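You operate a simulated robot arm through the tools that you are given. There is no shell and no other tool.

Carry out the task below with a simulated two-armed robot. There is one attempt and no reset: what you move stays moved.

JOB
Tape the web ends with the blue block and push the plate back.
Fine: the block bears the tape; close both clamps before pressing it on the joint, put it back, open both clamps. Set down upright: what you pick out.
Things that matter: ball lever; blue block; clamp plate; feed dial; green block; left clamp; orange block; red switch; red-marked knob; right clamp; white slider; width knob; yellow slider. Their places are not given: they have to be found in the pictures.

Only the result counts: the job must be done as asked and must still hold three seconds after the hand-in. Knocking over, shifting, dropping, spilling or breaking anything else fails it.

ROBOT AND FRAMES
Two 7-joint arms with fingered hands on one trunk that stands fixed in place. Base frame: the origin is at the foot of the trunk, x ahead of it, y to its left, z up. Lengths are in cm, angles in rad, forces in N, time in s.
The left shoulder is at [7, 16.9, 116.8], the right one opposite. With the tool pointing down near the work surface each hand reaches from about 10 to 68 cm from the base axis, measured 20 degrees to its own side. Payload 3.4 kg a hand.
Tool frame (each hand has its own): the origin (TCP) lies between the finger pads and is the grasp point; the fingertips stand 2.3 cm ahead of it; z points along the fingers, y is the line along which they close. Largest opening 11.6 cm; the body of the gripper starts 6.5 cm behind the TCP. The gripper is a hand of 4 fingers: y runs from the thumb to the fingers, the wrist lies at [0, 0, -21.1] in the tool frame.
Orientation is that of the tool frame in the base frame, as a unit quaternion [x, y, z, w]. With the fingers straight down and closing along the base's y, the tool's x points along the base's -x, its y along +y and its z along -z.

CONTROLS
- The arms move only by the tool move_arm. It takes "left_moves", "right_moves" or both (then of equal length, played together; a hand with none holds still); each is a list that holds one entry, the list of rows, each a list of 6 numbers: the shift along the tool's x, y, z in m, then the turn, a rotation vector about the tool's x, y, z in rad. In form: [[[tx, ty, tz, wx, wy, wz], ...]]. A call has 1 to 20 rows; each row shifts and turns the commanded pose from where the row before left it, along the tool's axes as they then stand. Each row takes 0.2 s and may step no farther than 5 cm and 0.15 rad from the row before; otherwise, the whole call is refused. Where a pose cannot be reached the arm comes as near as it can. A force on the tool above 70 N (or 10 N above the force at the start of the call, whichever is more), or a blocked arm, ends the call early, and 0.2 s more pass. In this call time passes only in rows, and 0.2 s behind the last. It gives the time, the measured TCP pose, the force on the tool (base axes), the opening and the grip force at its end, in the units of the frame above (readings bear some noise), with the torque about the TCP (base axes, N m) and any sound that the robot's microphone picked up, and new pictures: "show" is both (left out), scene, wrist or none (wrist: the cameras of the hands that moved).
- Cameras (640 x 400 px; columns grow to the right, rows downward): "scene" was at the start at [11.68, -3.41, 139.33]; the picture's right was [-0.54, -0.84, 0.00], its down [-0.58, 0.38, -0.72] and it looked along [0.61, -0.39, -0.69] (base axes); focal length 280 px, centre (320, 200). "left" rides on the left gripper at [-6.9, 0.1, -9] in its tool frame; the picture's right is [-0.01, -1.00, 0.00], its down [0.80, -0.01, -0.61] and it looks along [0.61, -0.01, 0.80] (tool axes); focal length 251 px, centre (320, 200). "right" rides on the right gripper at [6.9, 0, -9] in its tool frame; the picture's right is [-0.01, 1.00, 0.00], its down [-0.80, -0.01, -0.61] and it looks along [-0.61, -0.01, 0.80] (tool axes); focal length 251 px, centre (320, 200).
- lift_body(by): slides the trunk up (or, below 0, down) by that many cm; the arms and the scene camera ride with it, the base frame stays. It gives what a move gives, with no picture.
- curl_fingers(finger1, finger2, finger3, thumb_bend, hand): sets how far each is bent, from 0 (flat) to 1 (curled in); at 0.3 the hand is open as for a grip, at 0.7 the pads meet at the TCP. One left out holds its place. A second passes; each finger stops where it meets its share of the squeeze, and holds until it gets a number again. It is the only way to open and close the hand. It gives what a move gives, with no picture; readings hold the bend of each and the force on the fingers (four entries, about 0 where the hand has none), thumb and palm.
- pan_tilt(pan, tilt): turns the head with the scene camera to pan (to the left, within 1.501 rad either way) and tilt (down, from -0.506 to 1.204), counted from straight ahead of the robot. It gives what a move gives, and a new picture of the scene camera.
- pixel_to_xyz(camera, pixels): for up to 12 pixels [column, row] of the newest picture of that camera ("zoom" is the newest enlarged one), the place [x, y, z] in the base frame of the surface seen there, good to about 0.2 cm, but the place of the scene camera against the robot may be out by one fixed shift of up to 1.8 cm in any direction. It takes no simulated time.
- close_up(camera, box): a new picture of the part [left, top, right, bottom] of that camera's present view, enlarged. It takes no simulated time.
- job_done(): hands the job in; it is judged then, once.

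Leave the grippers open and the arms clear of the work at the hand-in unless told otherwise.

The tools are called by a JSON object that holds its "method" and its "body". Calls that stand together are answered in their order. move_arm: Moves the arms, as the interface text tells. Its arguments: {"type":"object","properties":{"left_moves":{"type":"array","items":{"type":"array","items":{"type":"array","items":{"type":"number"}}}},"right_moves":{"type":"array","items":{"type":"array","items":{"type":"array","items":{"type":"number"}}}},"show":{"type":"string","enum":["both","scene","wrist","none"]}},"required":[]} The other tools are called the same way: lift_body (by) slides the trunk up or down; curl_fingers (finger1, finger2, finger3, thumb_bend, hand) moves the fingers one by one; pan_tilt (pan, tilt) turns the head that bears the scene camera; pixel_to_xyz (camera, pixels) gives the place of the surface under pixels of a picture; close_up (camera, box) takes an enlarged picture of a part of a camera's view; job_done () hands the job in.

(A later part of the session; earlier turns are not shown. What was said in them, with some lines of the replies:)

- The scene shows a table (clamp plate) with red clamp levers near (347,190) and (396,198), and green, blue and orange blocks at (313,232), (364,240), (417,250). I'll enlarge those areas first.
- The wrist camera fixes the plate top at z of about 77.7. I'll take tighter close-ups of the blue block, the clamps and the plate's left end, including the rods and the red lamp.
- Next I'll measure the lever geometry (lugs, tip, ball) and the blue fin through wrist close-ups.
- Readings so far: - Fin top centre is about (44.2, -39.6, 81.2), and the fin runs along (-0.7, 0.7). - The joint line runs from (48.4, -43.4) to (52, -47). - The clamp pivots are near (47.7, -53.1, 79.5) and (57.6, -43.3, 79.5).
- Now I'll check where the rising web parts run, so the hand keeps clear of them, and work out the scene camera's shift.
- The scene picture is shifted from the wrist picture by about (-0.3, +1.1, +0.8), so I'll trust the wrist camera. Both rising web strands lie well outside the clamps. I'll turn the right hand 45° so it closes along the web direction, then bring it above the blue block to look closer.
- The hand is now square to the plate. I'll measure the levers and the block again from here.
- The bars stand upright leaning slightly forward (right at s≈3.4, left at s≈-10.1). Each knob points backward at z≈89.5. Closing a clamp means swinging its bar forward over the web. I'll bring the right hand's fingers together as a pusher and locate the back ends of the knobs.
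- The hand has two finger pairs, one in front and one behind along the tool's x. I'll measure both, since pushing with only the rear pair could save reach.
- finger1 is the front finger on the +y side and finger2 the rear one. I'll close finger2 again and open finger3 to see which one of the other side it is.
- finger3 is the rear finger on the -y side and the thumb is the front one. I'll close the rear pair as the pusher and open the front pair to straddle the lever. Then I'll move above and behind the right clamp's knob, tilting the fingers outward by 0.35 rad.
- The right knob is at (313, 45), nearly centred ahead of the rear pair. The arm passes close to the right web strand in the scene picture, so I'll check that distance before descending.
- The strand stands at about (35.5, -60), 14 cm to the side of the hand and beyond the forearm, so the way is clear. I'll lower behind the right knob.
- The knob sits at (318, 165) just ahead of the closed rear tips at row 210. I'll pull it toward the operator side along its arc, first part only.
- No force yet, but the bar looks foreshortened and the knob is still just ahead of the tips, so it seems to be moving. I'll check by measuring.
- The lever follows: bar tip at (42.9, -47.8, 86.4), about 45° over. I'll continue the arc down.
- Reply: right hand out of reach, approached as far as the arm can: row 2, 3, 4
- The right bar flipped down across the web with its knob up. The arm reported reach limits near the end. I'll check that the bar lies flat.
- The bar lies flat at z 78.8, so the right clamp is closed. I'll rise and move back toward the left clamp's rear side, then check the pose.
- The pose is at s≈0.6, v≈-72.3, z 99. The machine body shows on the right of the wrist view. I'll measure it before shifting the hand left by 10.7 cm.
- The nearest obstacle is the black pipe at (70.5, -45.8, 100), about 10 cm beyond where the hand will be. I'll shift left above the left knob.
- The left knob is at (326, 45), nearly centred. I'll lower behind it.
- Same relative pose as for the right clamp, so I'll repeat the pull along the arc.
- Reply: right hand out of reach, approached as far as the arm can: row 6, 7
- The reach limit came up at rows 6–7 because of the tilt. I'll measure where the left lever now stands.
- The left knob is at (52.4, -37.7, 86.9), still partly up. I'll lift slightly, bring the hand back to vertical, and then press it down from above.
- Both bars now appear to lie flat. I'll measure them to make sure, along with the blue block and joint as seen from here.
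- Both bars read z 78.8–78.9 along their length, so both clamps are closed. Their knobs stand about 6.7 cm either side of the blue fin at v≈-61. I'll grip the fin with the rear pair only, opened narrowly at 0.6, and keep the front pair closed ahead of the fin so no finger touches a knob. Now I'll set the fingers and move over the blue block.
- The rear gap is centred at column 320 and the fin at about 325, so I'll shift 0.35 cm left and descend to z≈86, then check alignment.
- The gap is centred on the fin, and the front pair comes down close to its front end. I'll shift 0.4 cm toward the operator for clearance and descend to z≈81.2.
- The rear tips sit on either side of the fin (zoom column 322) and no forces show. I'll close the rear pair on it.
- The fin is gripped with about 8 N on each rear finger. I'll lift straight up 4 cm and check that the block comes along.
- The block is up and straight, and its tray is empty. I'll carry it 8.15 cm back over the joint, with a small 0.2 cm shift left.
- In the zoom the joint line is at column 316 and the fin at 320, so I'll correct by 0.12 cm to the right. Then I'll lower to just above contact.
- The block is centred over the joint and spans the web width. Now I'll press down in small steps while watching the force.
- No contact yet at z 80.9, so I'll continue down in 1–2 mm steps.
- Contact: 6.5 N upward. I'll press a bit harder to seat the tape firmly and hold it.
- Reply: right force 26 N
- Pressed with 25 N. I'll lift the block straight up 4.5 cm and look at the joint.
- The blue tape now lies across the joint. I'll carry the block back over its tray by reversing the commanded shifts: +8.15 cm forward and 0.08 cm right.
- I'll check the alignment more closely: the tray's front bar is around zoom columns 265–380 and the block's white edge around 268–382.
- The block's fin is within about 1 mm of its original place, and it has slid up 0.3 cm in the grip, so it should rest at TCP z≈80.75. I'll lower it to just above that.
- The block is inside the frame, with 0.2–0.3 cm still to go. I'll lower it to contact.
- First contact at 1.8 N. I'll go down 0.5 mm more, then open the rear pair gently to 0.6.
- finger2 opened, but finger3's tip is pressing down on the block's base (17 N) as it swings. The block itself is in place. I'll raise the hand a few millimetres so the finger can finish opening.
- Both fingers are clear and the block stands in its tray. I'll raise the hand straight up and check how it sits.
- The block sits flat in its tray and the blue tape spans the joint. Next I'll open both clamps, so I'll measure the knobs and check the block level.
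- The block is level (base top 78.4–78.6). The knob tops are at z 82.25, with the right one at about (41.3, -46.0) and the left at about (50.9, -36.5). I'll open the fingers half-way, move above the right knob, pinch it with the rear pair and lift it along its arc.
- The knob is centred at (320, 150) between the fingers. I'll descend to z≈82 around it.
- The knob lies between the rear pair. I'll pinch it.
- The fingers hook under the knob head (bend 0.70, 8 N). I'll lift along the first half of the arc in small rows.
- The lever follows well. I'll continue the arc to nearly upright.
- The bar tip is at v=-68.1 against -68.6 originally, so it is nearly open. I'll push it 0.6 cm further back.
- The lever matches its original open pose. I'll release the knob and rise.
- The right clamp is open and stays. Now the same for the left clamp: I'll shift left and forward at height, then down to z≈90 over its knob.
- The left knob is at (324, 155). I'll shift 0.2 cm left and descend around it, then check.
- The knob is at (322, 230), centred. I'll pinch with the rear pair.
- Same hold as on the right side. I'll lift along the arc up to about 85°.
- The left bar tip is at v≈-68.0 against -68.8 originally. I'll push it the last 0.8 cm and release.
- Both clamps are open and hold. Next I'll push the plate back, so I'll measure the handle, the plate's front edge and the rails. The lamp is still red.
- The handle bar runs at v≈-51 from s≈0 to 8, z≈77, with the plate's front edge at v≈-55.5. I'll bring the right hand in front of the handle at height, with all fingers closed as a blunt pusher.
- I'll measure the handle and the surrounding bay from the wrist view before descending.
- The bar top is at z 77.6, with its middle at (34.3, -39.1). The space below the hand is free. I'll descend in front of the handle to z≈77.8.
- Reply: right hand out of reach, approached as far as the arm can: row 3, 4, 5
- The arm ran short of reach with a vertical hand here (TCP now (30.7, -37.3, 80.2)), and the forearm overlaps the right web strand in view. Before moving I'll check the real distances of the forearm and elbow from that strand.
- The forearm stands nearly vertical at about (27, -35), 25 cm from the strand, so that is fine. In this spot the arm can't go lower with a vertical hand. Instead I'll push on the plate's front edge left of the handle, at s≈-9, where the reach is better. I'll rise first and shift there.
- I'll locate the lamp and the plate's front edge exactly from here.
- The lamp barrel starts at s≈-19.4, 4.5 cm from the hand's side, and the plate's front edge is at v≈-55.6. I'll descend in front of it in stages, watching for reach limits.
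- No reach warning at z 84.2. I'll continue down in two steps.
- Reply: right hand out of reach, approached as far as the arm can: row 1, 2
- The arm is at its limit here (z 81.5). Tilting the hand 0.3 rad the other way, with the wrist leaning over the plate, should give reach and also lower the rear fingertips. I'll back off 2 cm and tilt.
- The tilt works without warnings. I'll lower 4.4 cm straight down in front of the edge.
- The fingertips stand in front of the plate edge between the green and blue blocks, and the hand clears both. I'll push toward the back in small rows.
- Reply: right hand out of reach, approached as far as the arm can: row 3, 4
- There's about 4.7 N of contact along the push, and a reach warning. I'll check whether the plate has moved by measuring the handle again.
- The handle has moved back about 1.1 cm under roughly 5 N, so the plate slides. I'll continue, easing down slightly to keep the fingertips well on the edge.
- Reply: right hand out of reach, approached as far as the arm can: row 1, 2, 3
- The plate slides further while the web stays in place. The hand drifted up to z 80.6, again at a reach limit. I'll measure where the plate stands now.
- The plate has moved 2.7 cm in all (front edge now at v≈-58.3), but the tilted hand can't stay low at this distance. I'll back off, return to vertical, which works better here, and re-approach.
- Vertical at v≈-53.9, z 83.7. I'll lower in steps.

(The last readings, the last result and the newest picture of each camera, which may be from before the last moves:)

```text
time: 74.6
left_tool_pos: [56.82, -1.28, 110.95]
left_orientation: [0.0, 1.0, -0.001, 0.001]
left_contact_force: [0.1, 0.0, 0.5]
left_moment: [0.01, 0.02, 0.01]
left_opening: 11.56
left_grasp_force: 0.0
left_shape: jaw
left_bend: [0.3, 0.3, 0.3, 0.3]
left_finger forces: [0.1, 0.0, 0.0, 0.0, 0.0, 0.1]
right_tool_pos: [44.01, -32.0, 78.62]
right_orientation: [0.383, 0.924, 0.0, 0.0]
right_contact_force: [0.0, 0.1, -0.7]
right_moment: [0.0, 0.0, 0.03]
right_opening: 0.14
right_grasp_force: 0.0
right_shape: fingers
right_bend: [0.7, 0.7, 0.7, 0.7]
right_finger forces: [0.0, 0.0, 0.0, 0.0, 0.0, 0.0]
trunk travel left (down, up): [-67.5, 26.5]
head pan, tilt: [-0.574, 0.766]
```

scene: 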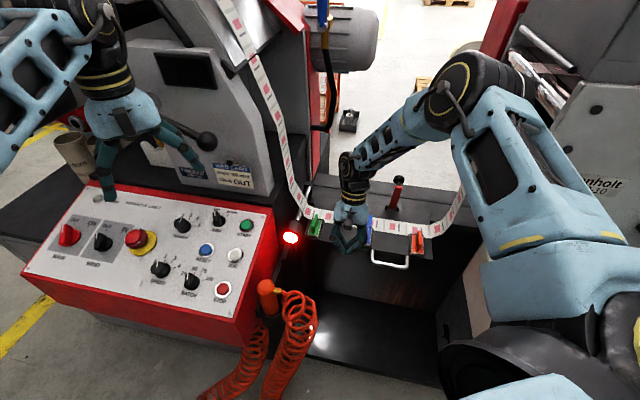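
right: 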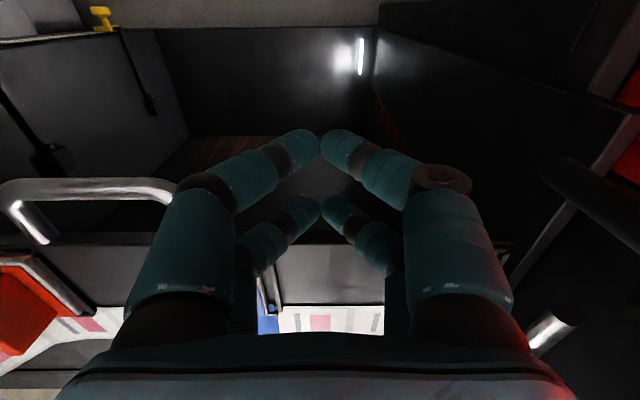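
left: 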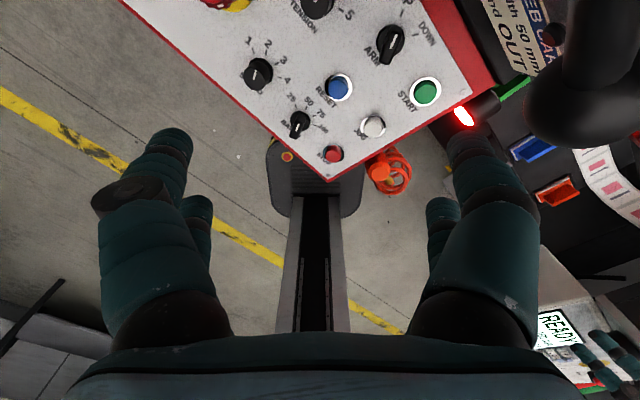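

Now at z 78.6 with no warning, and the fingertips (≈76.3) are in front of the edge. I'll push again.

{"method": "move_arm", "body": {"right_moves": [[[-0.01, 0, 0.001, 0, 0, 0], [-0.01, 0, 0, 0, 0, 0], [-0.01, 0, 0, 0, 0, 0], [-0.01, 0, 0, 0, 0, 0]]], "show": "both"}}

{"method": "close_up", "body": {"camera": "scene", "box": [290, 160, 450, 280]}}

{"method": "pixel_to_xyz", "body": {"camera": "right", "pixels": [[100, 185], [120, 190], [320, 280], [60, 190]]}}

```text
time: 75.6
left_tool_pos: [56.74, -1.26, 111.17]
left_orientation: [0.0, 1.0, 0.0, -0.001]
left_contact_force: [0.0, 0.5, -0.5]
left_moment: [0.0, 0.0, 0.01]
left_opening: 11.6
left_grasp_force: 0.1
left_shape: jaw
left_bend: [0.3, 0.3, 0.3, 0.3]
left_finger forces: [0.0, 0.1, 0.0, 0.0, 0.0, 0.0]
right_tool_pos: [47.07, -34.82, 78.65]
right_orientation: [0.383, 0.924, 0.0, 0.0]
right_contact_force: [-0.9, 0.7, 0.4]
right_moment: [-0.01, 0.03, 0.03]
right_opening: 0.14
right_grasp_force: 0.3
right_shape: fingers
right_bend: [0.7, 0.7, 0.7, 0.7]
right_finger forces: [0.0, 0.5, 0.4, 0.0, 0.0, 0.0]
trunk travel left (down, up): [-67.5, 26.5]
head pan, tilt: [-0.574, 0.766]
```

scene: 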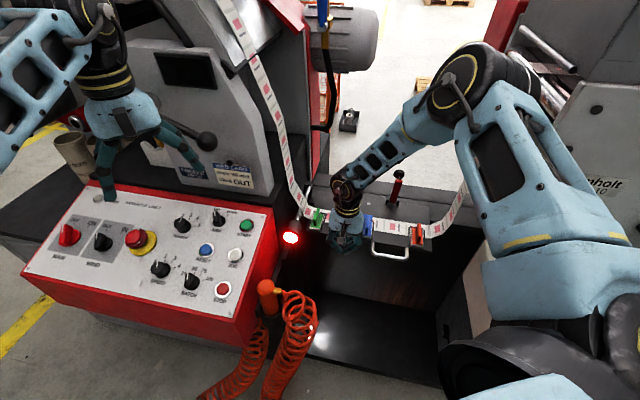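
right: 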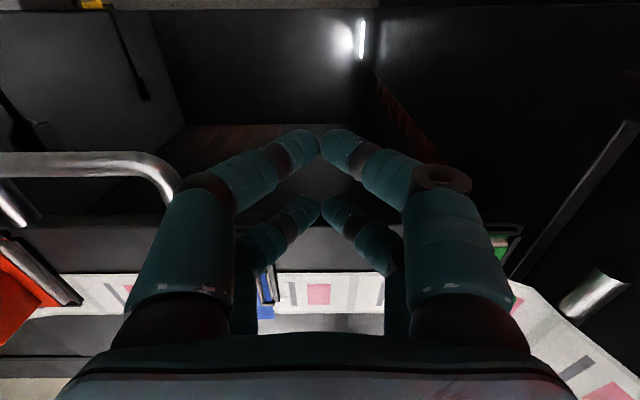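

```text
3.33 times, centred on (370, 220) of scene
```

zoom: 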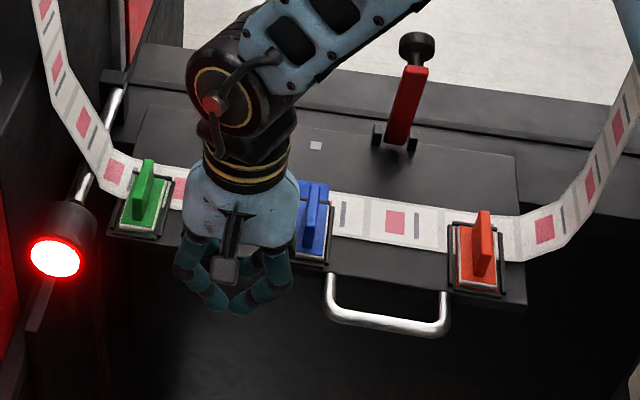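

```text
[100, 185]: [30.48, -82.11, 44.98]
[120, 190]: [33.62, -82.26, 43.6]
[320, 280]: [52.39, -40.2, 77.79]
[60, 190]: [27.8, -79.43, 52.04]
```

The plate slides freely (about 5 cm so far) and the force stays small. The lamp is still red, so I'll continue pushing.

{"method": "move_arm", "body": {"right_moves": [[[-0.01, 0, 0, 0, 0, 0], [-0.01, 0, 0, 0, 0, 0], [-0.01, 0, 0, 0, 0, 0], [-0.01, 0, 0, 0, 0, 0]]], "show": "both"}}

{"method": "close_up", "body": {"camera": "scene", "box": [290, 160, 450, 280]}}

```text
time: 76.6
left_tool_pos: [56.83, -1.29, 111.01]
left_orientation: [0.001, 1.0, 0.0, 0.0]
left_contact_force: [-0.3, 0.2, 0.1]
left_moment: [-0.02, 0.0, 0.01]
left_opening: 11.59
left_grasp_force: 0.1
left_shape: jaw
left_bend: [0.3, 0.3, 0.3, 0.3]
left_finger forces: [0.0, 0.0, 0.1, 0.0, 0.0, 0.0]
right_tool_pos: [49.73, -37.88, 79.65]
right_orientation: [0.382, 0.924, 0.0, 0.001]
right_contact_force: [-0.3, 1.6, 0.7]
right_moment: [-0.01, 0.0, 0.01]
right_opening: 0.18
right_grasp_force: 0.9
right_shape: fingers
right_bend: [0.7, 0.7, 0.7, 0.7]
right_finger forces: [0.0, 0.9, 0.7, 0.1, 0.0, 0.1]
right hand out of reach, approached as far as the arm can: row 3, 4
trunk travel left (down, up): [-67.5, 26.5]
head pan, tilt: [-0.574, 0.766]
```

scene: 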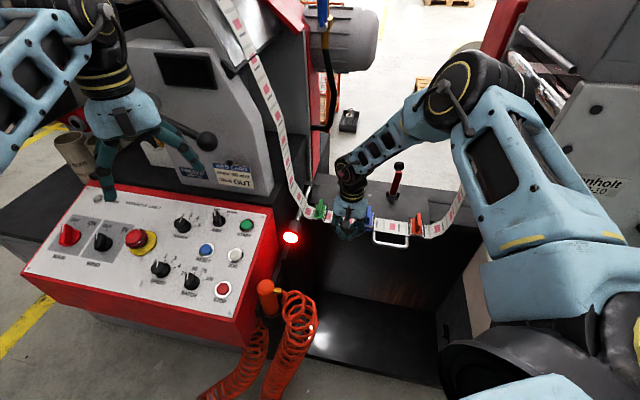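
right: 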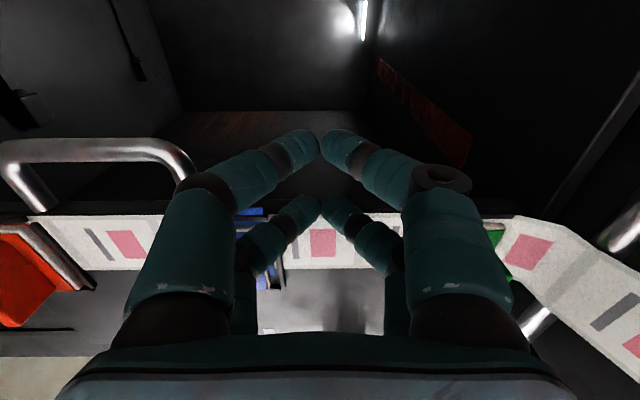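

```text
3.33 times, centred on (370, 220) of scene
```

zoom: 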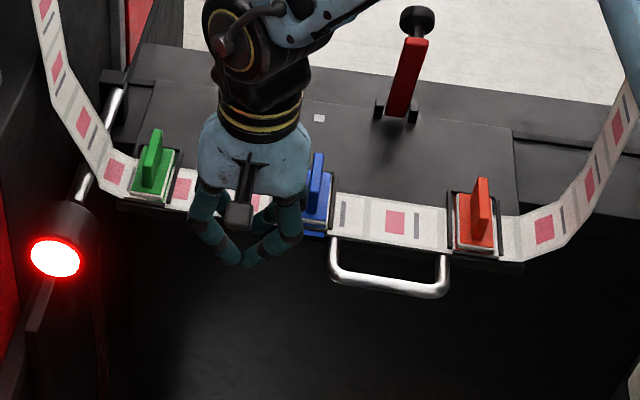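

The plate edge is now near the web's front edge, so pushing there further would bring the fingertips to the web. I'll switch to pushing on the handle bar, which stands about 4 cm ahead of the edge. First I'll back off and look.

{"method": "move_arm", "body": {"right_moves": [[[0.03, 0, 0, 0, 0, 0], [0.01, 0, -0.04, 0, 0, 0], [0, 0, -0.045, 0, 0, 0], [0, -0.035, 0, 0, 0, 0], [0, -0.035, 0, 0, 0, 0], [0, -0.035, 0, 0, 0, 0], [0, -0.02, 0, 0, 0, 0], [0, 0, 0, 0, 0, 0]]], "show": "both"}}

{"method": "close_up", "body": {"camera": "scene", "box": [270, 160, 450, 280]}}

{"method": "close_up", "body": {"camera": "right", "box": [160, 120, 480, 320]}}

```text
time: 78.4
left_tool_pos: [56.84, -1.31, 111.08]
left_orientation: [0.0, 1.0, 0.0, 0.0]
left_contact_force: [0.3, 0.6, 0.1]
left_moment: [0.02, -0.01, 0.01]
left_opening: 11.61
left_grasp_force: 0.1
left_shape: jaw
left_bend: [0.3, 0.3, 0.3, 0.3]
left_finger forces: [0.0, 0.0, 0.0, 0.1, 0.1, 0.0]
right_tool_pos: [38.09, -44.1, 88.23]
right_orientation: [0.383, 0.924, 0.0, 0.0]
right_contact_force: [0.2, 0.4, 0.0]
right_moment: [0.0, 0.03, -0.01]
right_opening: 0.15
right_grasp_force: 0.0
right_shape: fingers
right_bend: [0.7, 0.7, 0.7, 0.7]
right_finger forces: [0.0, 0.1, 0.0, 0.1, 0.1, 0.1]
trunk travel left (down, up): [-67.5, 26.5]
head pan, tilt: [-0.574, 0.766]
```

scene: 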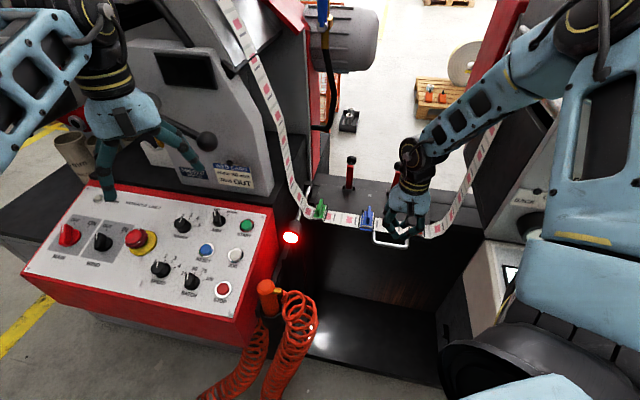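
right: 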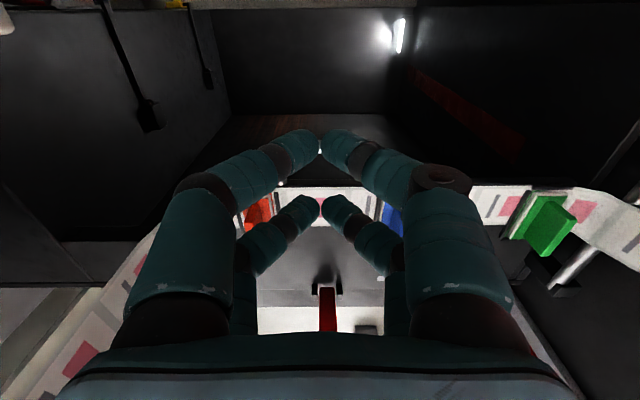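

```text
3.33 times, centred on (360, 220) of scene
```

zoom: 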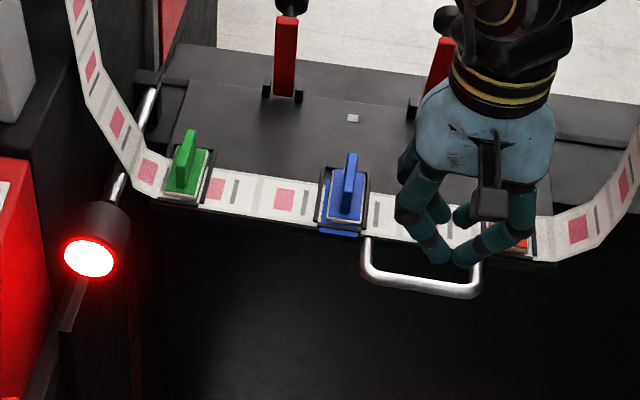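

```text
2.00 times, centred on (320, 220) of right
```

zoom: 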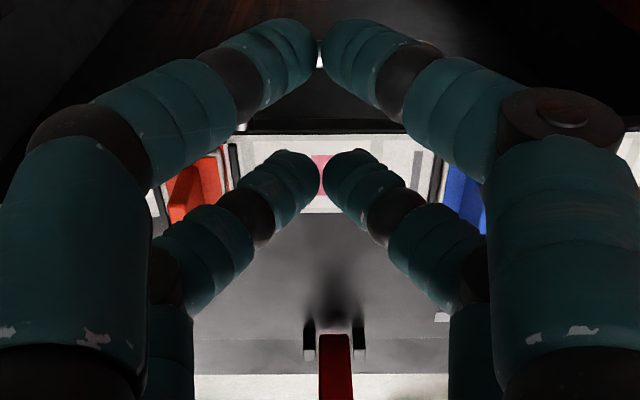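

I'll measure the handle and blocks to find the plate's present travel.

{"method": "pixel_to_xyz", "body": {"camera": "zoom", "pixels": [[375, 275], [400, 285], [440, 292], [470, 290], [350, 165], [188, 145], [285, 85], [352, 118], [375, 245], [90, 255], [265, 92], [300, 97]]}}

```text
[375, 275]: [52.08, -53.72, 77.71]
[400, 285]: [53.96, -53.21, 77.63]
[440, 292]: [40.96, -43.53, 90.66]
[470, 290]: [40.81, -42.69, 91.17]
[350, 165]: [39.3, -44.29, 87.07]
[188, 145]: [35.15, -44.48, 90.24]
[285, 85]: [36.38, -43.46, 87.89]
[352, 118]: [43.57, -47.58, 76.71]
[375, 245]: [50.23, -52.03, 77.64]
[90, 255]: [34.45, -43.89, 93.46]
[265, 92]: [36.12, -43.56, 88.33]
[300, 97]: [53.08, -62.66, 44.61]
```

The newest zoom was the wrist one, so I'll repeat with the scene.

{"method": "close_up", "body": {"camera": "scene", "box": [270, 160, 450, 280]}}

{"method": "pixel_to_xyz", "body": {"camera": "zoom", "pixels": [[375, 275], [400, 285], [440, 292], [470, 290], [350, 165], [188, 145], [285, 85], [352, 118], [375, 245], [90, 255], [265, 92], [300, 97]]}}

```text
3.33 times, centred on (360, 220) of scene
```

zoom: 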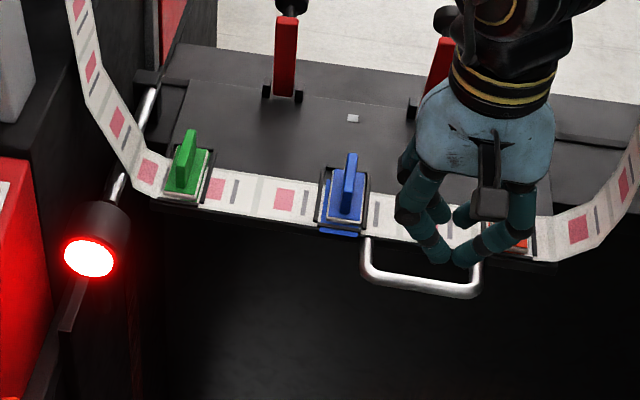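

```text
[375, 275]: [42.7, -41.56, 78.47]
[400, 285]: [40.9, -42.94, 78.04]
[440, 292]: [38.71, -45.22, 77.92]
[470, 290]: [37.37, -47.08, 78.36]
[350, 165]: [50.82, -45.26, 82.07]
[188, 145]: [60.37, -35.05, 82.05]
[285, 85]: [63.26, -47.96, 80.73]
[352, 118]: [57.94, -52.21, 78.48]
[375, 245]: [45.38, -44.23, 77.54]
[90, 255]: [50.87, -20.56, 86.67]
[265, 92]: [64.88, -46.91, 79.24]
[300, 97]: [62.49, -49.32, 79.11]
```

The plate has moved 8.85 cm (handle bar now at v≈-60.7). I'll lower the hand in front of the handle and push on the bar until it stops.

{"method": "move_arm", "body": {"right_moves": [[[0.028, 0.004, 0, 0, 0, 0], [0, 0, 0.03, 0, 0, 0], [0, 0, 0.03, 0, 0, 0], [0, 0, 0.02, 0, 0, 0], [0, 0, 0.02, 0, 0, 0], [0, 0, 0, 0, 0, 0]]], "show": "both"}}

{"method": "close_up", "body": {"camera": "scene", "box": [330, 180, 450, 270]}}

```text
time: 79.8
left_tool_pos: [56.7, -1.37, 111.07]
left_orientation: [0.0, 1.0, 0.0, 0.0]
left_contact_force: [0.1, -1.2, -0.2]
left_moment: [0.04, -0.04, 0.01]
left_opening: 11.57
left_grasp_force: 0.2
left_shape: jaw
left_bend: [0.3, 0.3, 0.3, 0.3]
left_finger forces: [0.1, 0.0, 0.0, 0.0, 0.0, 0.0]
right_tool_pos: [36.37, -41.64, 78.24]
right_orientation: [0.383, 0.924, 0.0, 0.0]
right_contact_force: [0.0, 0.9, -0.3]
right_moment: [0.0, 0.0, -0.01]
right_opening: 0.16
right_grasp_force: 0.0
right_shape: fingers
right_bend: [0.7, 0.7, 0.7, 0.7]
right_finger forces: [0.0, 0.0, 0.0, 0.0, 0.0, 0.0]
trunk travel left (down, up): [-67.5, 26.5]
head pan, tilt: [-0.574, 0.766]
```

scene: 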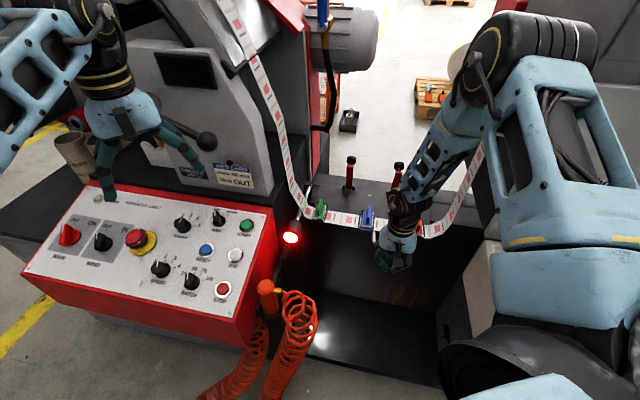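
right: 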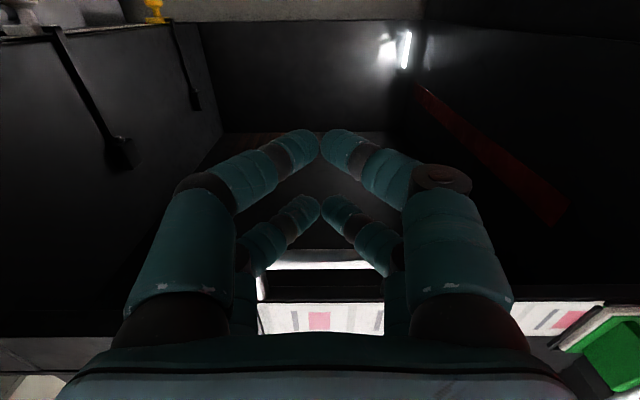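

```text
4.44 times, centred on (390, 225) of scene
```

zoom: 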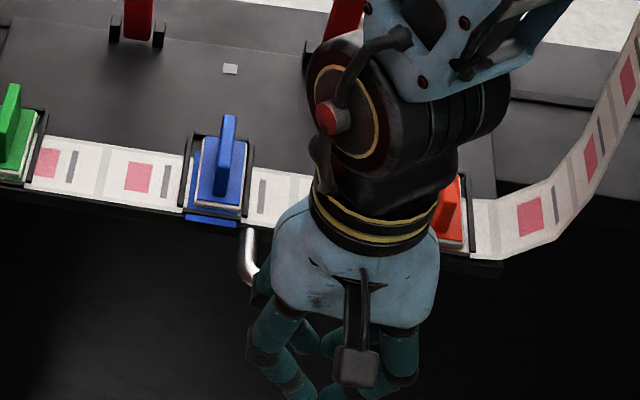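

The fingers stand in front of the handle bar at z 78.2. I'll push in 1 cm rows.

{"method": "move_arm", "body": {"right_moves": [[[-0.01, 0, 0, 0, 0, 0], [-0.01, 0, 0, 0, 0, 0], [-0.01, 0, 0, 0, 0, 0], [-0.005, 0, 0, 0, 0, 0]]], "show": "both"}}

{"method": "close_up", "body": {"camera": "scene", "box": [270, 150, 450, 270]}}

{"method": "pixel_to_xyz", "body": {"camera": "zoom", "pixels": [[352, 150], [350, 200], [188, 180], [90, 290]]}}

```text
time: 80.8
left_tool_pos: [56.85, -1.32, 111.07]
left_orientation: [0.0, 1.0, 0.0, -0.001]
left_contact_force: [0.3, -0.1, 0.0]
left_moment: [0.03, 0.01, 0.01]
left_opening: 11.57
left_grasp_force: 0.0
left_shape: jaw
left_bend: [0.3, 0.3, 0.3, 0.3]
left_finger forces: [0.1, 0.0, 0.0, 0.0, 0.0, 0.0]
right_tool_pos: [38.81, -44.06, 78.25]
right_orientation: [0.383, 0.924, 0.001, 0.0]
right_contact_force: [-0.7, 0.3, 0.0]
right_moment: [0.02, 0.0, 0.02]
right_opening: 0.18
right_grasp_force: 0.3
right_shape: fingers
right_bend: [0.7, 0.7, 0.7, 0.7]
right_finger forces: [0.0, 0.7, 0.3, 0.0, 0.1, 0.1]
trunk travel left (down, up): [-67.5, 26.5]
head pan, tilt: [-0.574, 0.766]
```

scene: 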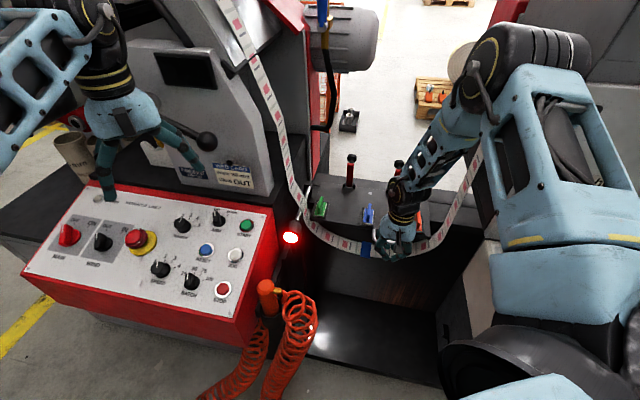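
right: 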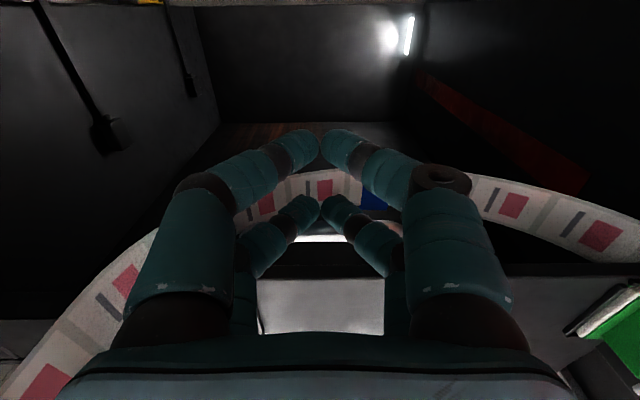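

```text
3.33 times, centred on (360, 210) of scene
```

zoom: 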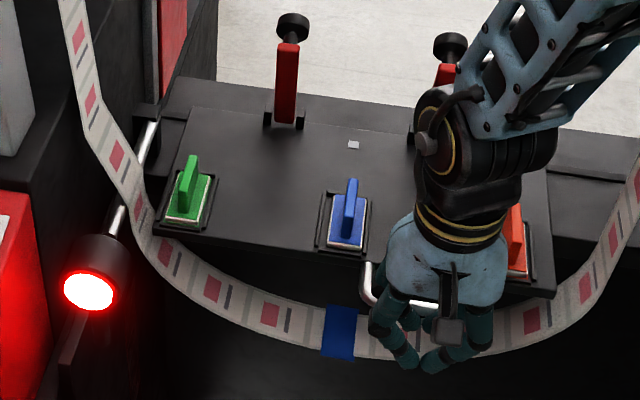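

```text
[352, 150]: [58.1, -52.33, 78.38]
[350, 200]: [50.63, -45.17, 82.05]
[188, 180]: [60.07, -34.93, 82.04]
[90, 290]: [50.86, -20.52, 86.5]
```

The web has dropped free as a taped loop in front, and the plate has moved about 9 cm. I'll check where the loop hangs relative to my fingers, and whether the plate is at its stop.

{"method": "pixel_to_xyz", "body": {"camera": "right", "pixels": [[260, 205], [324, 190], [375, 195], [450, 190], [515, 205], [130, 280], [600, 235], [320, 240], [320, 265], [320, 290]]}}

{"method": "close_up", "body": {"camera": "scene", "box": [330, 190, 450, 280]}}

{"method": "pixel_to_xyz", "body": {"camera": "zoom", "pixels": [[220, 250], [180, 230], [90, 200], [500, 240], [150, 160], [135, 150]]}}

```text
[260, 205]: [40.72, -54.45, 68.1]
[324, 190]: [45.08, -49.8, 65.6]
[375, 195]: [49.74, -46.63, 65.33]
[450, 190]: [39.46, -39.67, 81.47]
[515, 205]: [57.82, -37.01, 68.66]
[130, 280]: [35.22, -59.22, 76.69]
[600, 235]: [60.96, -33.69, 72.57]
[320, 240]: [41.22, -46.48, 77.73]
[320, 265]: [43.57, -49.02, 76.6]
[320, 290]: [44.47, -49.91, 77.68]
```

```text
4.44 times, centred on (390, 235) of scene
```

zoom: 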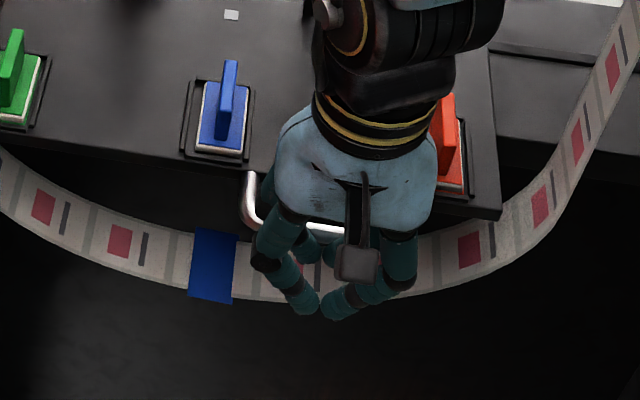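

```text
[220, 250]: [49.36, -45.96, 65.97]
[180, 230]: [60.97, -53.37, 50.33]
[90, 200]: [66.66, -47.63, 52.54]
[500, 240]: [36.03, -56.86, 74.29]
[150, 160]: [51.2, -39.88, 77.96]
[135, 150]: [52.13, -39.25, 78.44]
```

The handle has moved about 10 cm in all (bar top now at v≈-62.0) and the taped web hangs free. I'll push gently once more to confirm the stop.

{"method": "move_arm", "body": {"right_moves": [[[-0.003, 0, 0, 0, 0, 0], [-0.003, 0, 0, 0, 0, 0], [-0.003, 0, 0, 0, 0, 0], [-0.003, 0, 0, 0, 0, 0]]], "show": "wrist"}}

{"method": "pixel_to_xyz", "body": {"camera": "right", "pixels": [[320, 240], [320, 238], [320, 265], [320, 290]]}}

```text
time: 81.8
left_tool_pos: [56.81, -1.22, 111.11]
left_orientation: [0.0, 1.0, 0.0, 0.0]
left_contact_force: [-0.4, -0.1, 0.0]
left_moment: [0.01, 0.02, -0.04]
left_opening: 11.58
left_grasp_force: 0.1
left_shape: jaw
left_bend: [0.3, 0.3, 0.3, 0.3]
left_finger forces: [0.1, 0.0, 0.0, 0.1, 0.0, 0.0]
right_tool_pos: [39.56, -44.97, 78.24]
right_orientation: [0.382, 0.924, 0.0, -0.001]
right_contact_force: [-1.1, 0.4, -0.2]
right_moment: [0.05, 0.02, 0.01]
right_opening: 0.16
right_grasp_force: 0.7
right_shape: fingers
right_bend: [0.7, 0.7, 0.7, 0.7]
right_finger forces: [0.0, 1.0, 0.5, 0.1, 0.0, 0.0]
trunk travel left (down, up): [-67.5, 26.5]
head pan, tilt: [-0.574, 0.766]
```

right: 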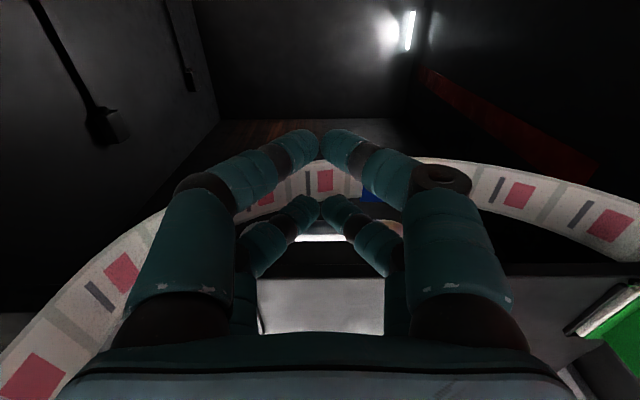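

```text
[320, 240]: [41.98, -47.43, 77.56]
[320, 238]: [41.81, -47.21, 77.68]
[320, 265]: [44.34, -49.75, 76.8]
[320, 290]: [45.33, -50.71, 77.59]
```

No stop yet: the plate still moves with the hand (11 cm so far) under a light force. The loop hangs well below the fingers, so I'll keep pushing in small rows.

{"method": "move_arm", "body": {"right_moves": [[[-0.006, 0, 0, 0, 0, 0], [-0.006, 0, 0, 0, 0, 0], [-0.006, 0, 0, 0, 0, 0], [-0.006, 0, 0, 0, 0, 0]]], "show": "both"}}

{"method": "pixel_to_xyz", "body": {"camera": "right", "pixels": [[320, 240], [320, 238], [320, 265], [320, 290]]}}

{"method": "close_up", "body": {"camera": "scene", "box": [270, 150, 450, 270]}}

```text
time: 82.8
left_tool_pos: [56.85, -1.29, 111.08]
left_orientation: [0.0, 1.0, 0.0, 0.001]
left_contact_force: [-0.1, 0.2, -0.3]
left_moment: [-0.01, -0.02, -0.05]
left_opening: 11.58
left_grasp_force: 0.1
left_shape: jaw
left_bend: [0.3, 0.3, 0.3, 0.3]
left_finger forces: [0.0, 0.1, 0.0, 0.0, 0.1, 0.1]
right_tool_pos: [41.39, -46.65, 78.09]
right_orientation: [0.383, 0.924, 0.0, 0.0]
right_contact_force: [0.1, 0.4, 0.8]
right_moment: [0.0, -0.02, 0.01]
right_opening: 0.16
right_grasp_force: 1.0
right_shape: fingers
right_bend: [0.7, 0.7, 0.7, 0.7]
right_finger forces: [0.1, 0.8, 0.5, 0.0, 0.0, 0.0]
trunk travel left (down, up): [-67.5, 26.5]
head pan, tilt: [-0.574, 0.766]
```

scene: 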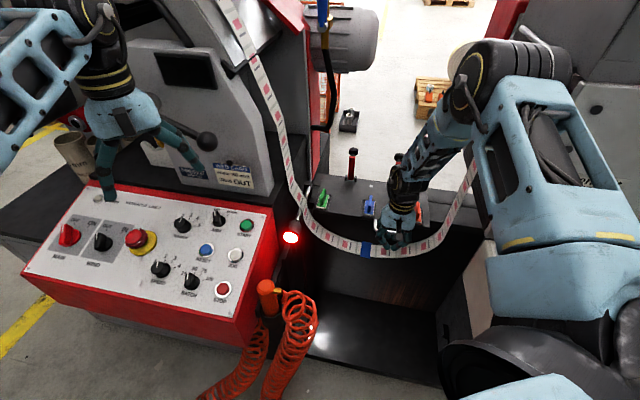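
right: 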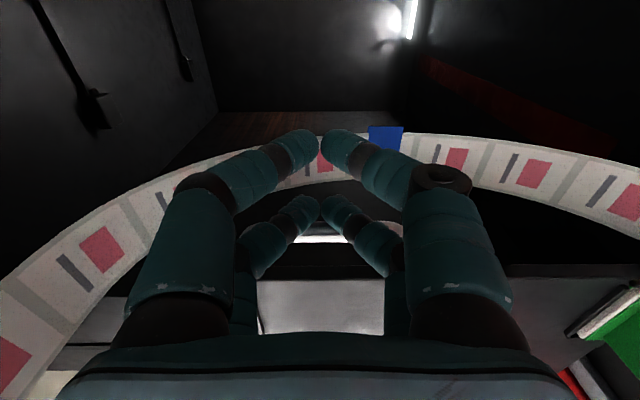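

```text
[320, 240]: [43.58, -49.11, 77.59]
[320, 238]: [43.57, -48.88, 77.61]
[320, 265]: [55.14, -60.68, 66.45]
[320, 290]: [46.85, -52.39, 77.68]
```

```text
3.33 times, centred on (360, 210) of scene
```

zoom: 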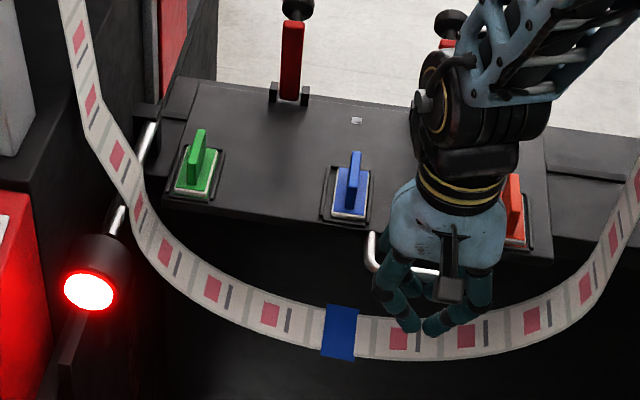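

13.6 cm of travel, and still light. The hand stays above the loop (z≈66), so I'll continue.

{"method": "move_arm", "body": {"right_moves": [[[-0.006, 0, 0, 0, 0, 0], [-0.006, 0, 0, 0, 0, 0], [-0.006, 0, 0, 0, 0, 0], [-0.006, 0, 0, 0, 0, 0]]], "show": "both"}}

{"method": "pixel_to_xyz", "body": {"camera": "right", "pixels": [[320, 240], [320, 238], [320, 290]]}}

{"method": "close_up", "body": {"camera": "scene", "box": [270, 150, 450, 270]}}

```text
time: 83.8
left_tool_pos: [56.85, -1.33, 111.0]
left_orientation: [0.0, 1.0, 0.0, 0.0]
left_contact_force: [-0.3, 0.1, 1.0]
left_moment: [0.02, -0.01, 0.01]
left_opening: 11.61
left_grasp_force: 0.0
left_shape: jaw
left_bend: [0.3, 0.3, 0.3, 0.3]
left_finger forces: [0.0, 0.0, 0.0, 0.0, 0.1, 0.0]
right_tool_pos: [43.07, -48.41, 78.14]
right_orientation: [0.383, 0.924, 0.0, 0.0]
right_contact_force: [-0.2, 0.2, 0.5]
right_moment: [0.01, -0.02, 0.02]
right_opening: 0.16
right_grasp_force: 0.0
right_shape: fingers
right_bend: [0.7, 0.7, 0.7, 0.7]
right_finger forces: [0.1, 0.0, 0.0, 0.0, 0.1, 0.0]
trunk travel left (down, up): [-67.5, 26.5]
head pan, tilt: [-0.574, 0.766]
```

scene: 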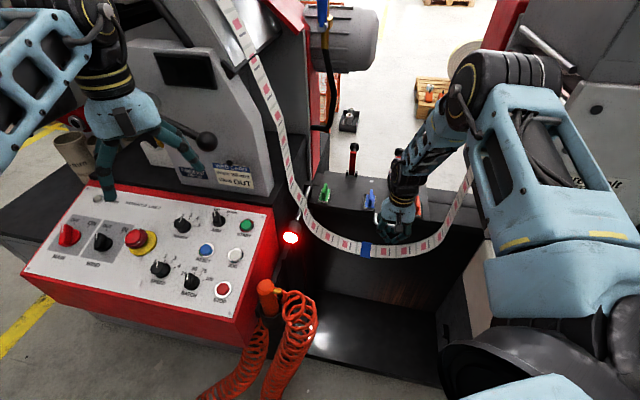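
right: 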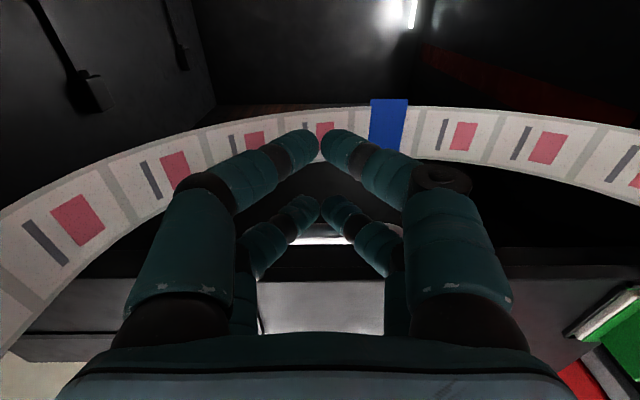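

```text
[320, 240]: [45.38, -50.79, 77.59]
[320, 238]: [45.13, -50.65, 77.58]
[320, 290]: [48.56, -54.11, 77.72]
```

```text
3.33 times, centred on (360, 210) of scene
```

zoom: 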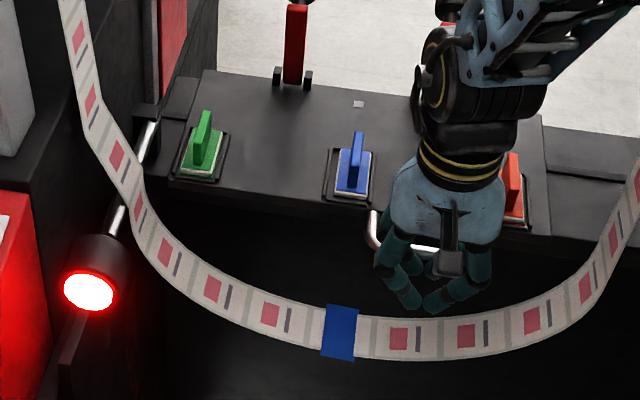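

16 cm of travel now. I'll check how much table remains behind the plate, to judge where its stop is.

{"method": "pixel_to_xyz", "body": {"camera": "zoom", "pixels": [[205, 75], [215, 90], [380, 97], [530, 115], [565, 130], [600, 140], [570, 170], [180, 85], [620, 175], [230, 78], [360, 105], [540, 200]]}}

{"method": "close_up", "body": {"camera": "scene", "box": [290, 130, 490, 230]}}

```text
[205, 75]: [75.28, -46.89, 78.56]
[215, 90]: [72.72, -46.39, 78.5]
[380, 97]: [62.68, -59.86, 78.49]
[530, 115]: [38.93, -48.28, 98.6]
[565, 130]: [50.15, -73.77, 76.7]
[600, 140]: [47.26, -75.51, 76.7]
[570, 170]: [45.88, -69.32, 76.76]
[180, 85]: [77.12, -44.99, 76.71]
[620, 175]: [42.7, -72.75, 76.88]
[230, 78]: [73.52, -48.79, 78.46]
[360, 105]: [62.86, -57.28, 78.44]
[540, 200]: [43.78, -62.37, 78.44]
```

```text
3.20 times, centred on (390, 180) of scene
```

zoom: 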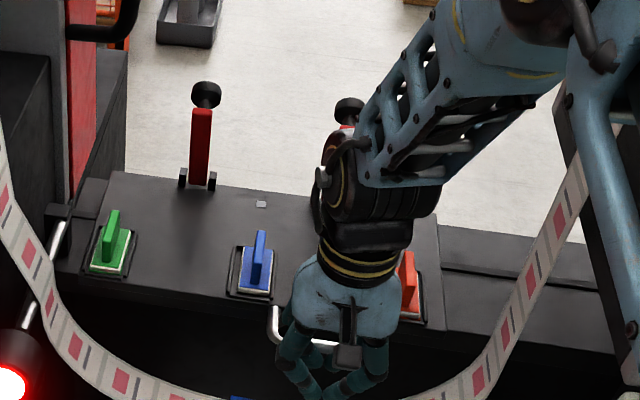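

The plate's rear edge (v≈-86.4) is about level with the table's rear edge. I'll check the arm's clearance from the right strand, then push a little more to feel for the stop.

{"method": "pixel_to_xyz", "body": {"camera": "scene", "pixels": [[440, 130], [455, 115], [470, 90], [480, 150], [488, 180], [466, 190], [470, 178], [475, 120], [460, 205], [465, 135]]}}

{"method": "move_arm", "body": {"right_moves": [[[-0.003, 0, 0, 0, 0, 0], [-0.003, 0, 0, 0, 0, 0], [-0.003, 0, 0, 0, 0, 0]]], "show": "wrist"}}

{"method": "pixel_to_xyz", "body": {"camera": "right", "pixels": [[320, 240], [320, 238], [320, 290]]}}

```text
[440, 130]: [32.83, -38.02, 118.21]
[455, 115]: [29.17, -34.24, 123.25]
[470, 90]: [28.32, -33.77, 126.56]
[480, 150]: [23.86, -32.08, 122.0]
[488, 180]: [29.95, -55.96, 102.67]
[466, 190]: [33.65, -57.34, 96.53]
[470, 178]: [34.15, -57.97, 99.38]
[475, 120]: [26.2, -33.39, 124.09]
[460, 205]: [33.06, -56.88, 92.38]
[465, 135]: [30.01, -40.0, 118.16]
```

```text
time: 84.6
left_tool_pos: [56.48, -1.17, 111.24]
left_orientation: [0.0, 1.0, -0.001, 0.002]
left_contact_force: [0.8, 0.4, 0.3]
left_moment: [0.03, 0.01, 0.01]
left_opening: 11.59
left_grasp_force: 0.0
left_shape: jaw
left_bend: [0.3, 0.3, 0.3, 0.3]
left_finger forces: [0.0, 0.0, 0.1, 0.0, 0.0, 0.0]
right_tool_pos: [43.31, -48.68, 78.24]
right_orientation: [0.382, 0.924, 0.001, -0.003]
right_contact_force: [-18.4, 19.2, -6.5]
right_moment: [0.32, 0.37, 0.09]
right_opening: 0.14
right_grasp_force: 13.6
right_shape: fingers
right_bend: [0.7, 0.69, 0.7, 0.7]
right_finger forces: [0.0, 16.4, 10.5, 0.1, 0.0, 0.0]
trunk travel left (down, up): [-67.5, 26.5]
head pan, tilt: [-0.574, 0.766]
```

right: 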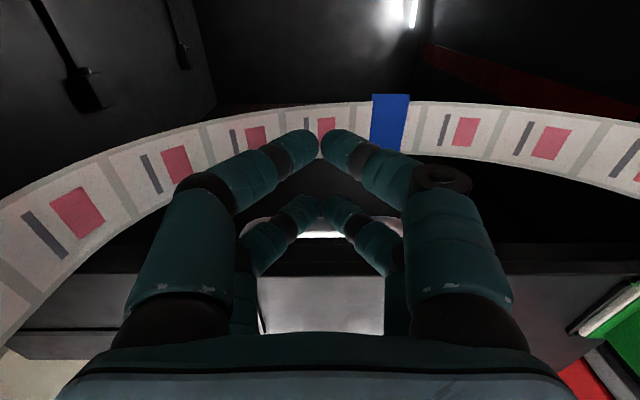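

```text
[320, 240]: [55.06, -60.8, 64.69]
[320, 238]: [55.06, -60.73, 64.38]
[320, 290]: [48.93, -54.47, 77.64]
```

27 N against the push: the plate is at its hard stop. I'll back off, rise clear and open the hand.

{"method": "move_arm", "body": {"right_moves": [[[0.01, 0, 0, 0, 0, 0], [0.025, 0, 0, 0, 0, 0], [0.025, 0, 0, 0, 0, 0], [0, 0, -0.04, 0, 0, 0], [0, 0, -0.04, 0, 0, 0], [0, 0, -0.04, 0, 0, 0], [0, 0, -0.04, 0, 0, 0], [0.03, 0, -0.03, 0, 0, 0], [0.03, 0, -0.03, 0, 0, 0], [0.03, 0, -0.03, 0, 0, 0], [0, 0, 0, 0, 0, 0]]], "show": "none"}}

{"method": "curl_fingers", "body": {"hand": "right", "finger1": 0.3, "finger2": 0.3, "finger3": 0.3, "thumb_bend": 0.3}}

{"method": "move_arm", "body": {"right_moves": [[[0, 0, 0, 0, 0, 0]]], "show": "both"}}

{"method": "close_up", "body": {"camera": "scene", "box": [270, 130, 470, 270]}}

{"method": "close_up", "body": {"camera": "right", "box": [160, 120, 480, 320]}}

```text
time: 87.0
left_tool_pos: [56.86, -1.33, 111.03]
left_orientation: [0.0, 1.0, -0.001, 0.0]
left_contact_force: [-0.8, -0.3, -0.6]
left_moment: [0.01, 0.01, 0.0]
left_opening: 11.6
left_grasp_force: 0.1
left_shape: jaw
left_bend: [0.3, 0.3, 0.3, 0.3]
left_finger forces: [0.0, 0.0, 0.0, 0.0, 0.0, 0.0]
right_tool_pos: [33.34, -38.52, 103.14]
right_orientation: [0.383, 0.924, 0.001, -0.001]
right_contact_force: [1.3, 0.0, 0.3]
right_moment: [0.03, 0.04, -0.01]
right_opening: 0.17
right_grasp_force: 0.1
right_shape: fingers
right_bend: [0.7, 0.7, 0.7, 0.7]
right_finger forces: [0.1, 0.0, 0.0, 0.0, 0.0, 0.0]
trunk travel left (down, up): [-67.5, 26.5]
head pan, tilt: [-0.574, 0.766]
```

```text
time: 88.0
left_tool_pos: [56.84, -1.24, 111.18]
left_orientation: [0.0, 1.0, 0.0, 0.0]
left_contact_force: [0.4, -0.2, -0.5]
left_moment: [-0.02, -0.02, 0.0]
left_opening: 11.61
left_grasp_force: 0.1
left_shape: jaw
left_bend: [0.3, 0.3, 0.3, 0.3]
left_finger forces: [0.1, 0.0, 0.0, 0.1, 0.1, 0.0]
right_tool_pos: [33.25, -38.45, 103.03]
right_orientation: [0.383, 0.924, 0.001, 0.0]
right_contact_force: [-0.2, 0.0, 0.1]
right_moment: [-0.02, 0.02, 0.02]
right_opening: 11.62
right_grasp_force: 0.1
right_shape: fingers
right_bend: [0.3, 0.3, 0.3, 0.3]
right_finger forces: [0.0, 0.0, 0.1, 0.0, 0.0, 0.0]
trunk travel left (down, up): [-67.5, 26.5]
head pan, tilt: [-0.574, 0.766]
```

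```text
time: 88.4
left_tool_pos: [56.76, -1.37, 111.17]
left_orientation: [0.001, 1.0, 0.001, 0.0]
left_contact_force: [-0.2, 0.5, 0.6]
left_moment: [0.0, -0.04, -0.01]
left_opening: 11.57
left_grasp_force: 0.0
left_shape: jaw
left_bend: [0.3, 0.3, 0.3, 0.3]
left_finger forces: [0.0, 0.1, 0.1, 0.0, 0.0, 0.2]
right_tool_pos: [33.24, -38.38, 103.06]
right_orientation: [0.382, 0.924, 0.001, 0.0]
right_contact_force: [0.2, -0.1, 0.6]
right_moment: [0.01, 0.01, -0.02]
right_opening: 11.67
right_grasp_force: 0.1
right_shape: fingers
right_bend: [0.3, 0.3, 0.3, 0.3]
right_finger forces: [0.1, 0.0, 0.0, 0.1, 0.0, 0.2]
trunk travel left (down, up): [-67.5, 26.5]
head pan, tilt: [-0.574, 0.766]
```

scene: 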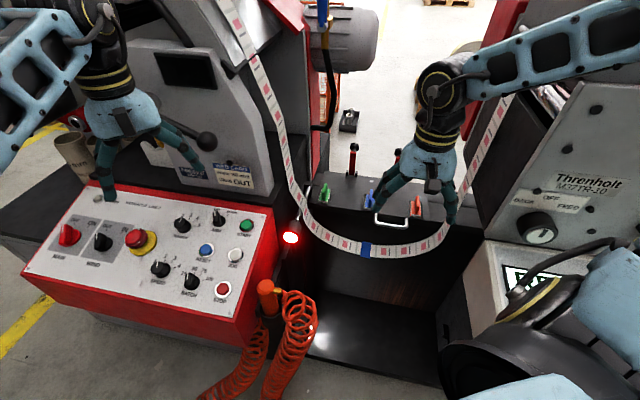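
right: 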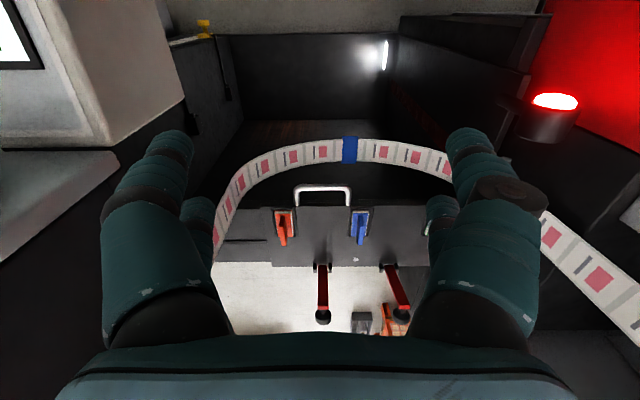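

```text
2.86 times, centred on (370, 200) of scene
```

zoom: 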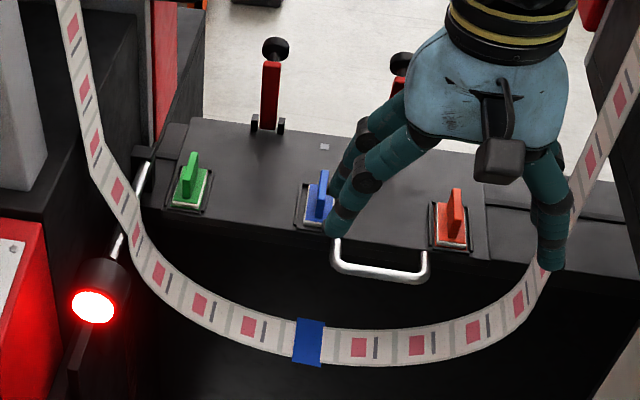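

```text
2.00 times, centred on (320, 220) of right
```

zoom: 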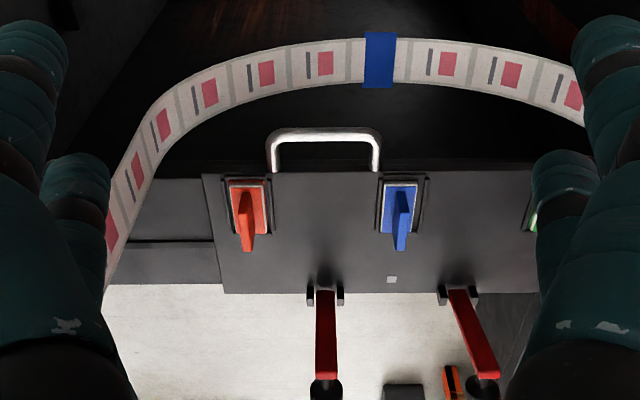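

Everything checks out:
- The blue tape holds the web loop at its joint.
- The blue block stands upright in its tray.
- Both clamps stand open.
- The plate is fully back.
- Both hands are open and empty.

I'll raise the right hand a little more, check once more, and hand in.

{"method": "move_arm", "body": {"right_moves": [[[0.01, 0, -0.03, 0, 0, 0], [0.01, 0, -0.03, 0, 0, 0], [0, 0, 0, 0, 0, 0], [0, 0, 0, 0, 0, 0], [0, 0, 0, 0, 0, 0]]], "show": "both"}}

{"method": "close_up", "body": {"camera": "right", "box": [200, 120, 460, 340]}}

```text
time: 89.6
left_tool_pos: [56.84, -1.3, 111.05]
left_orientation: [0.0, 1.0, 0.0, 0.0]
left_contact_force: [0.3, -0.4, 0.3]
left_moment: [-0.02, 0.0, 0.0]
left_opening: 11.62
left_grasp_force: 0.1
left_shape: jaw
left_bend: [0.3, 0.3, 0.3, 0.3]
left_finger forces: [0.1, 0.0, 0.0, 0.0, 0.0, 0.0]
right_tool_pos: [31.81, -37.14, 109.17]
right_orientation: [0.383, 0.924, 0.0, 0.0]
right_contact_force: [0.9, 0.1, -0.1]
right_moment: [0.02, 0.02, -0.01]
right_opening: 11.69
right_grasp_force: 0.0
right_shape: fingers
right_bend: [0.3, 0.3, 0.3, 0.3]
right_finger forces: [0.0, 0.1, 0.0, 0.1, 0.0, 0.0]
trunk travel left (down, up): [-67.5, 26.5]
head pan, tilt: [-0.574, 0.766]
```

scene: 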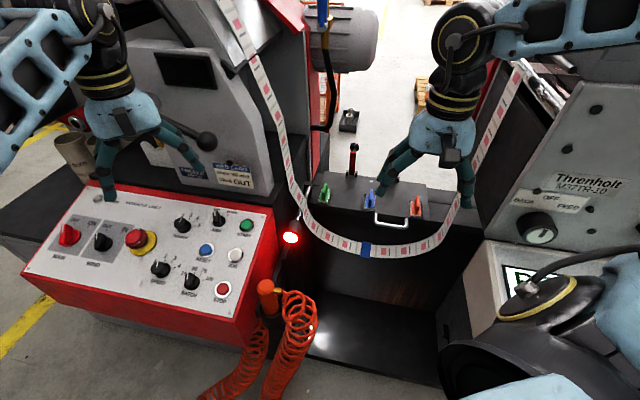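
right: 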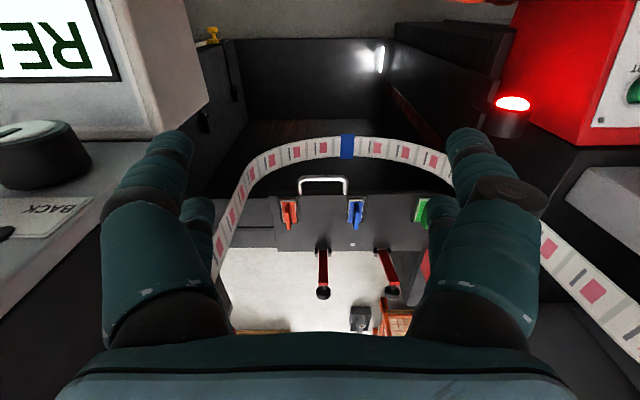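

```text
1.82 times, centred on (330, 230) of right
```

zoom: 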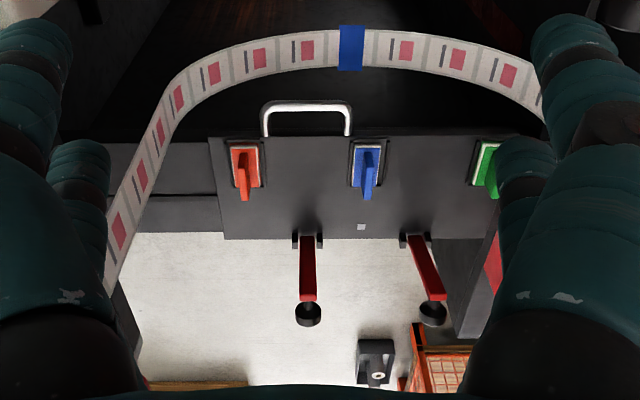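

The joint is taped, all blocks are in their trays, the clamps are open, the plate is back, and the hands are open and clear. I'm handing the job in.

{"method": "job_done", "body": {}}

```text
The job is handed in.
```

The web ends are taped and the clamp plate is pushed back; I have handed the job in.

- **Clamps:** I closed both clamps before taping and opened both again afterwards. They stand at the same angle as at the start.
- **Tape:** I pressed the blue block on the joint with about 25 N, and the blue tape now spans it.
- **Blue block:** It stands upright and level in its own tray, a few millimetres to one side of where it was.
- **Plate:** It slid back about 16 cm to its hard stop, where it pushed back with about 27 N. As it slid back, the web came off the plate and now hangs as a free loop held by the tape.
- **Lamp:** The red lamp at the plate's left end stayed red throughout. I took it to be unrelated to the plate's position, but I could not confirm that.
- **Other items:** I saw no sign that anything else was moved. Both hands are open and clear of the work.
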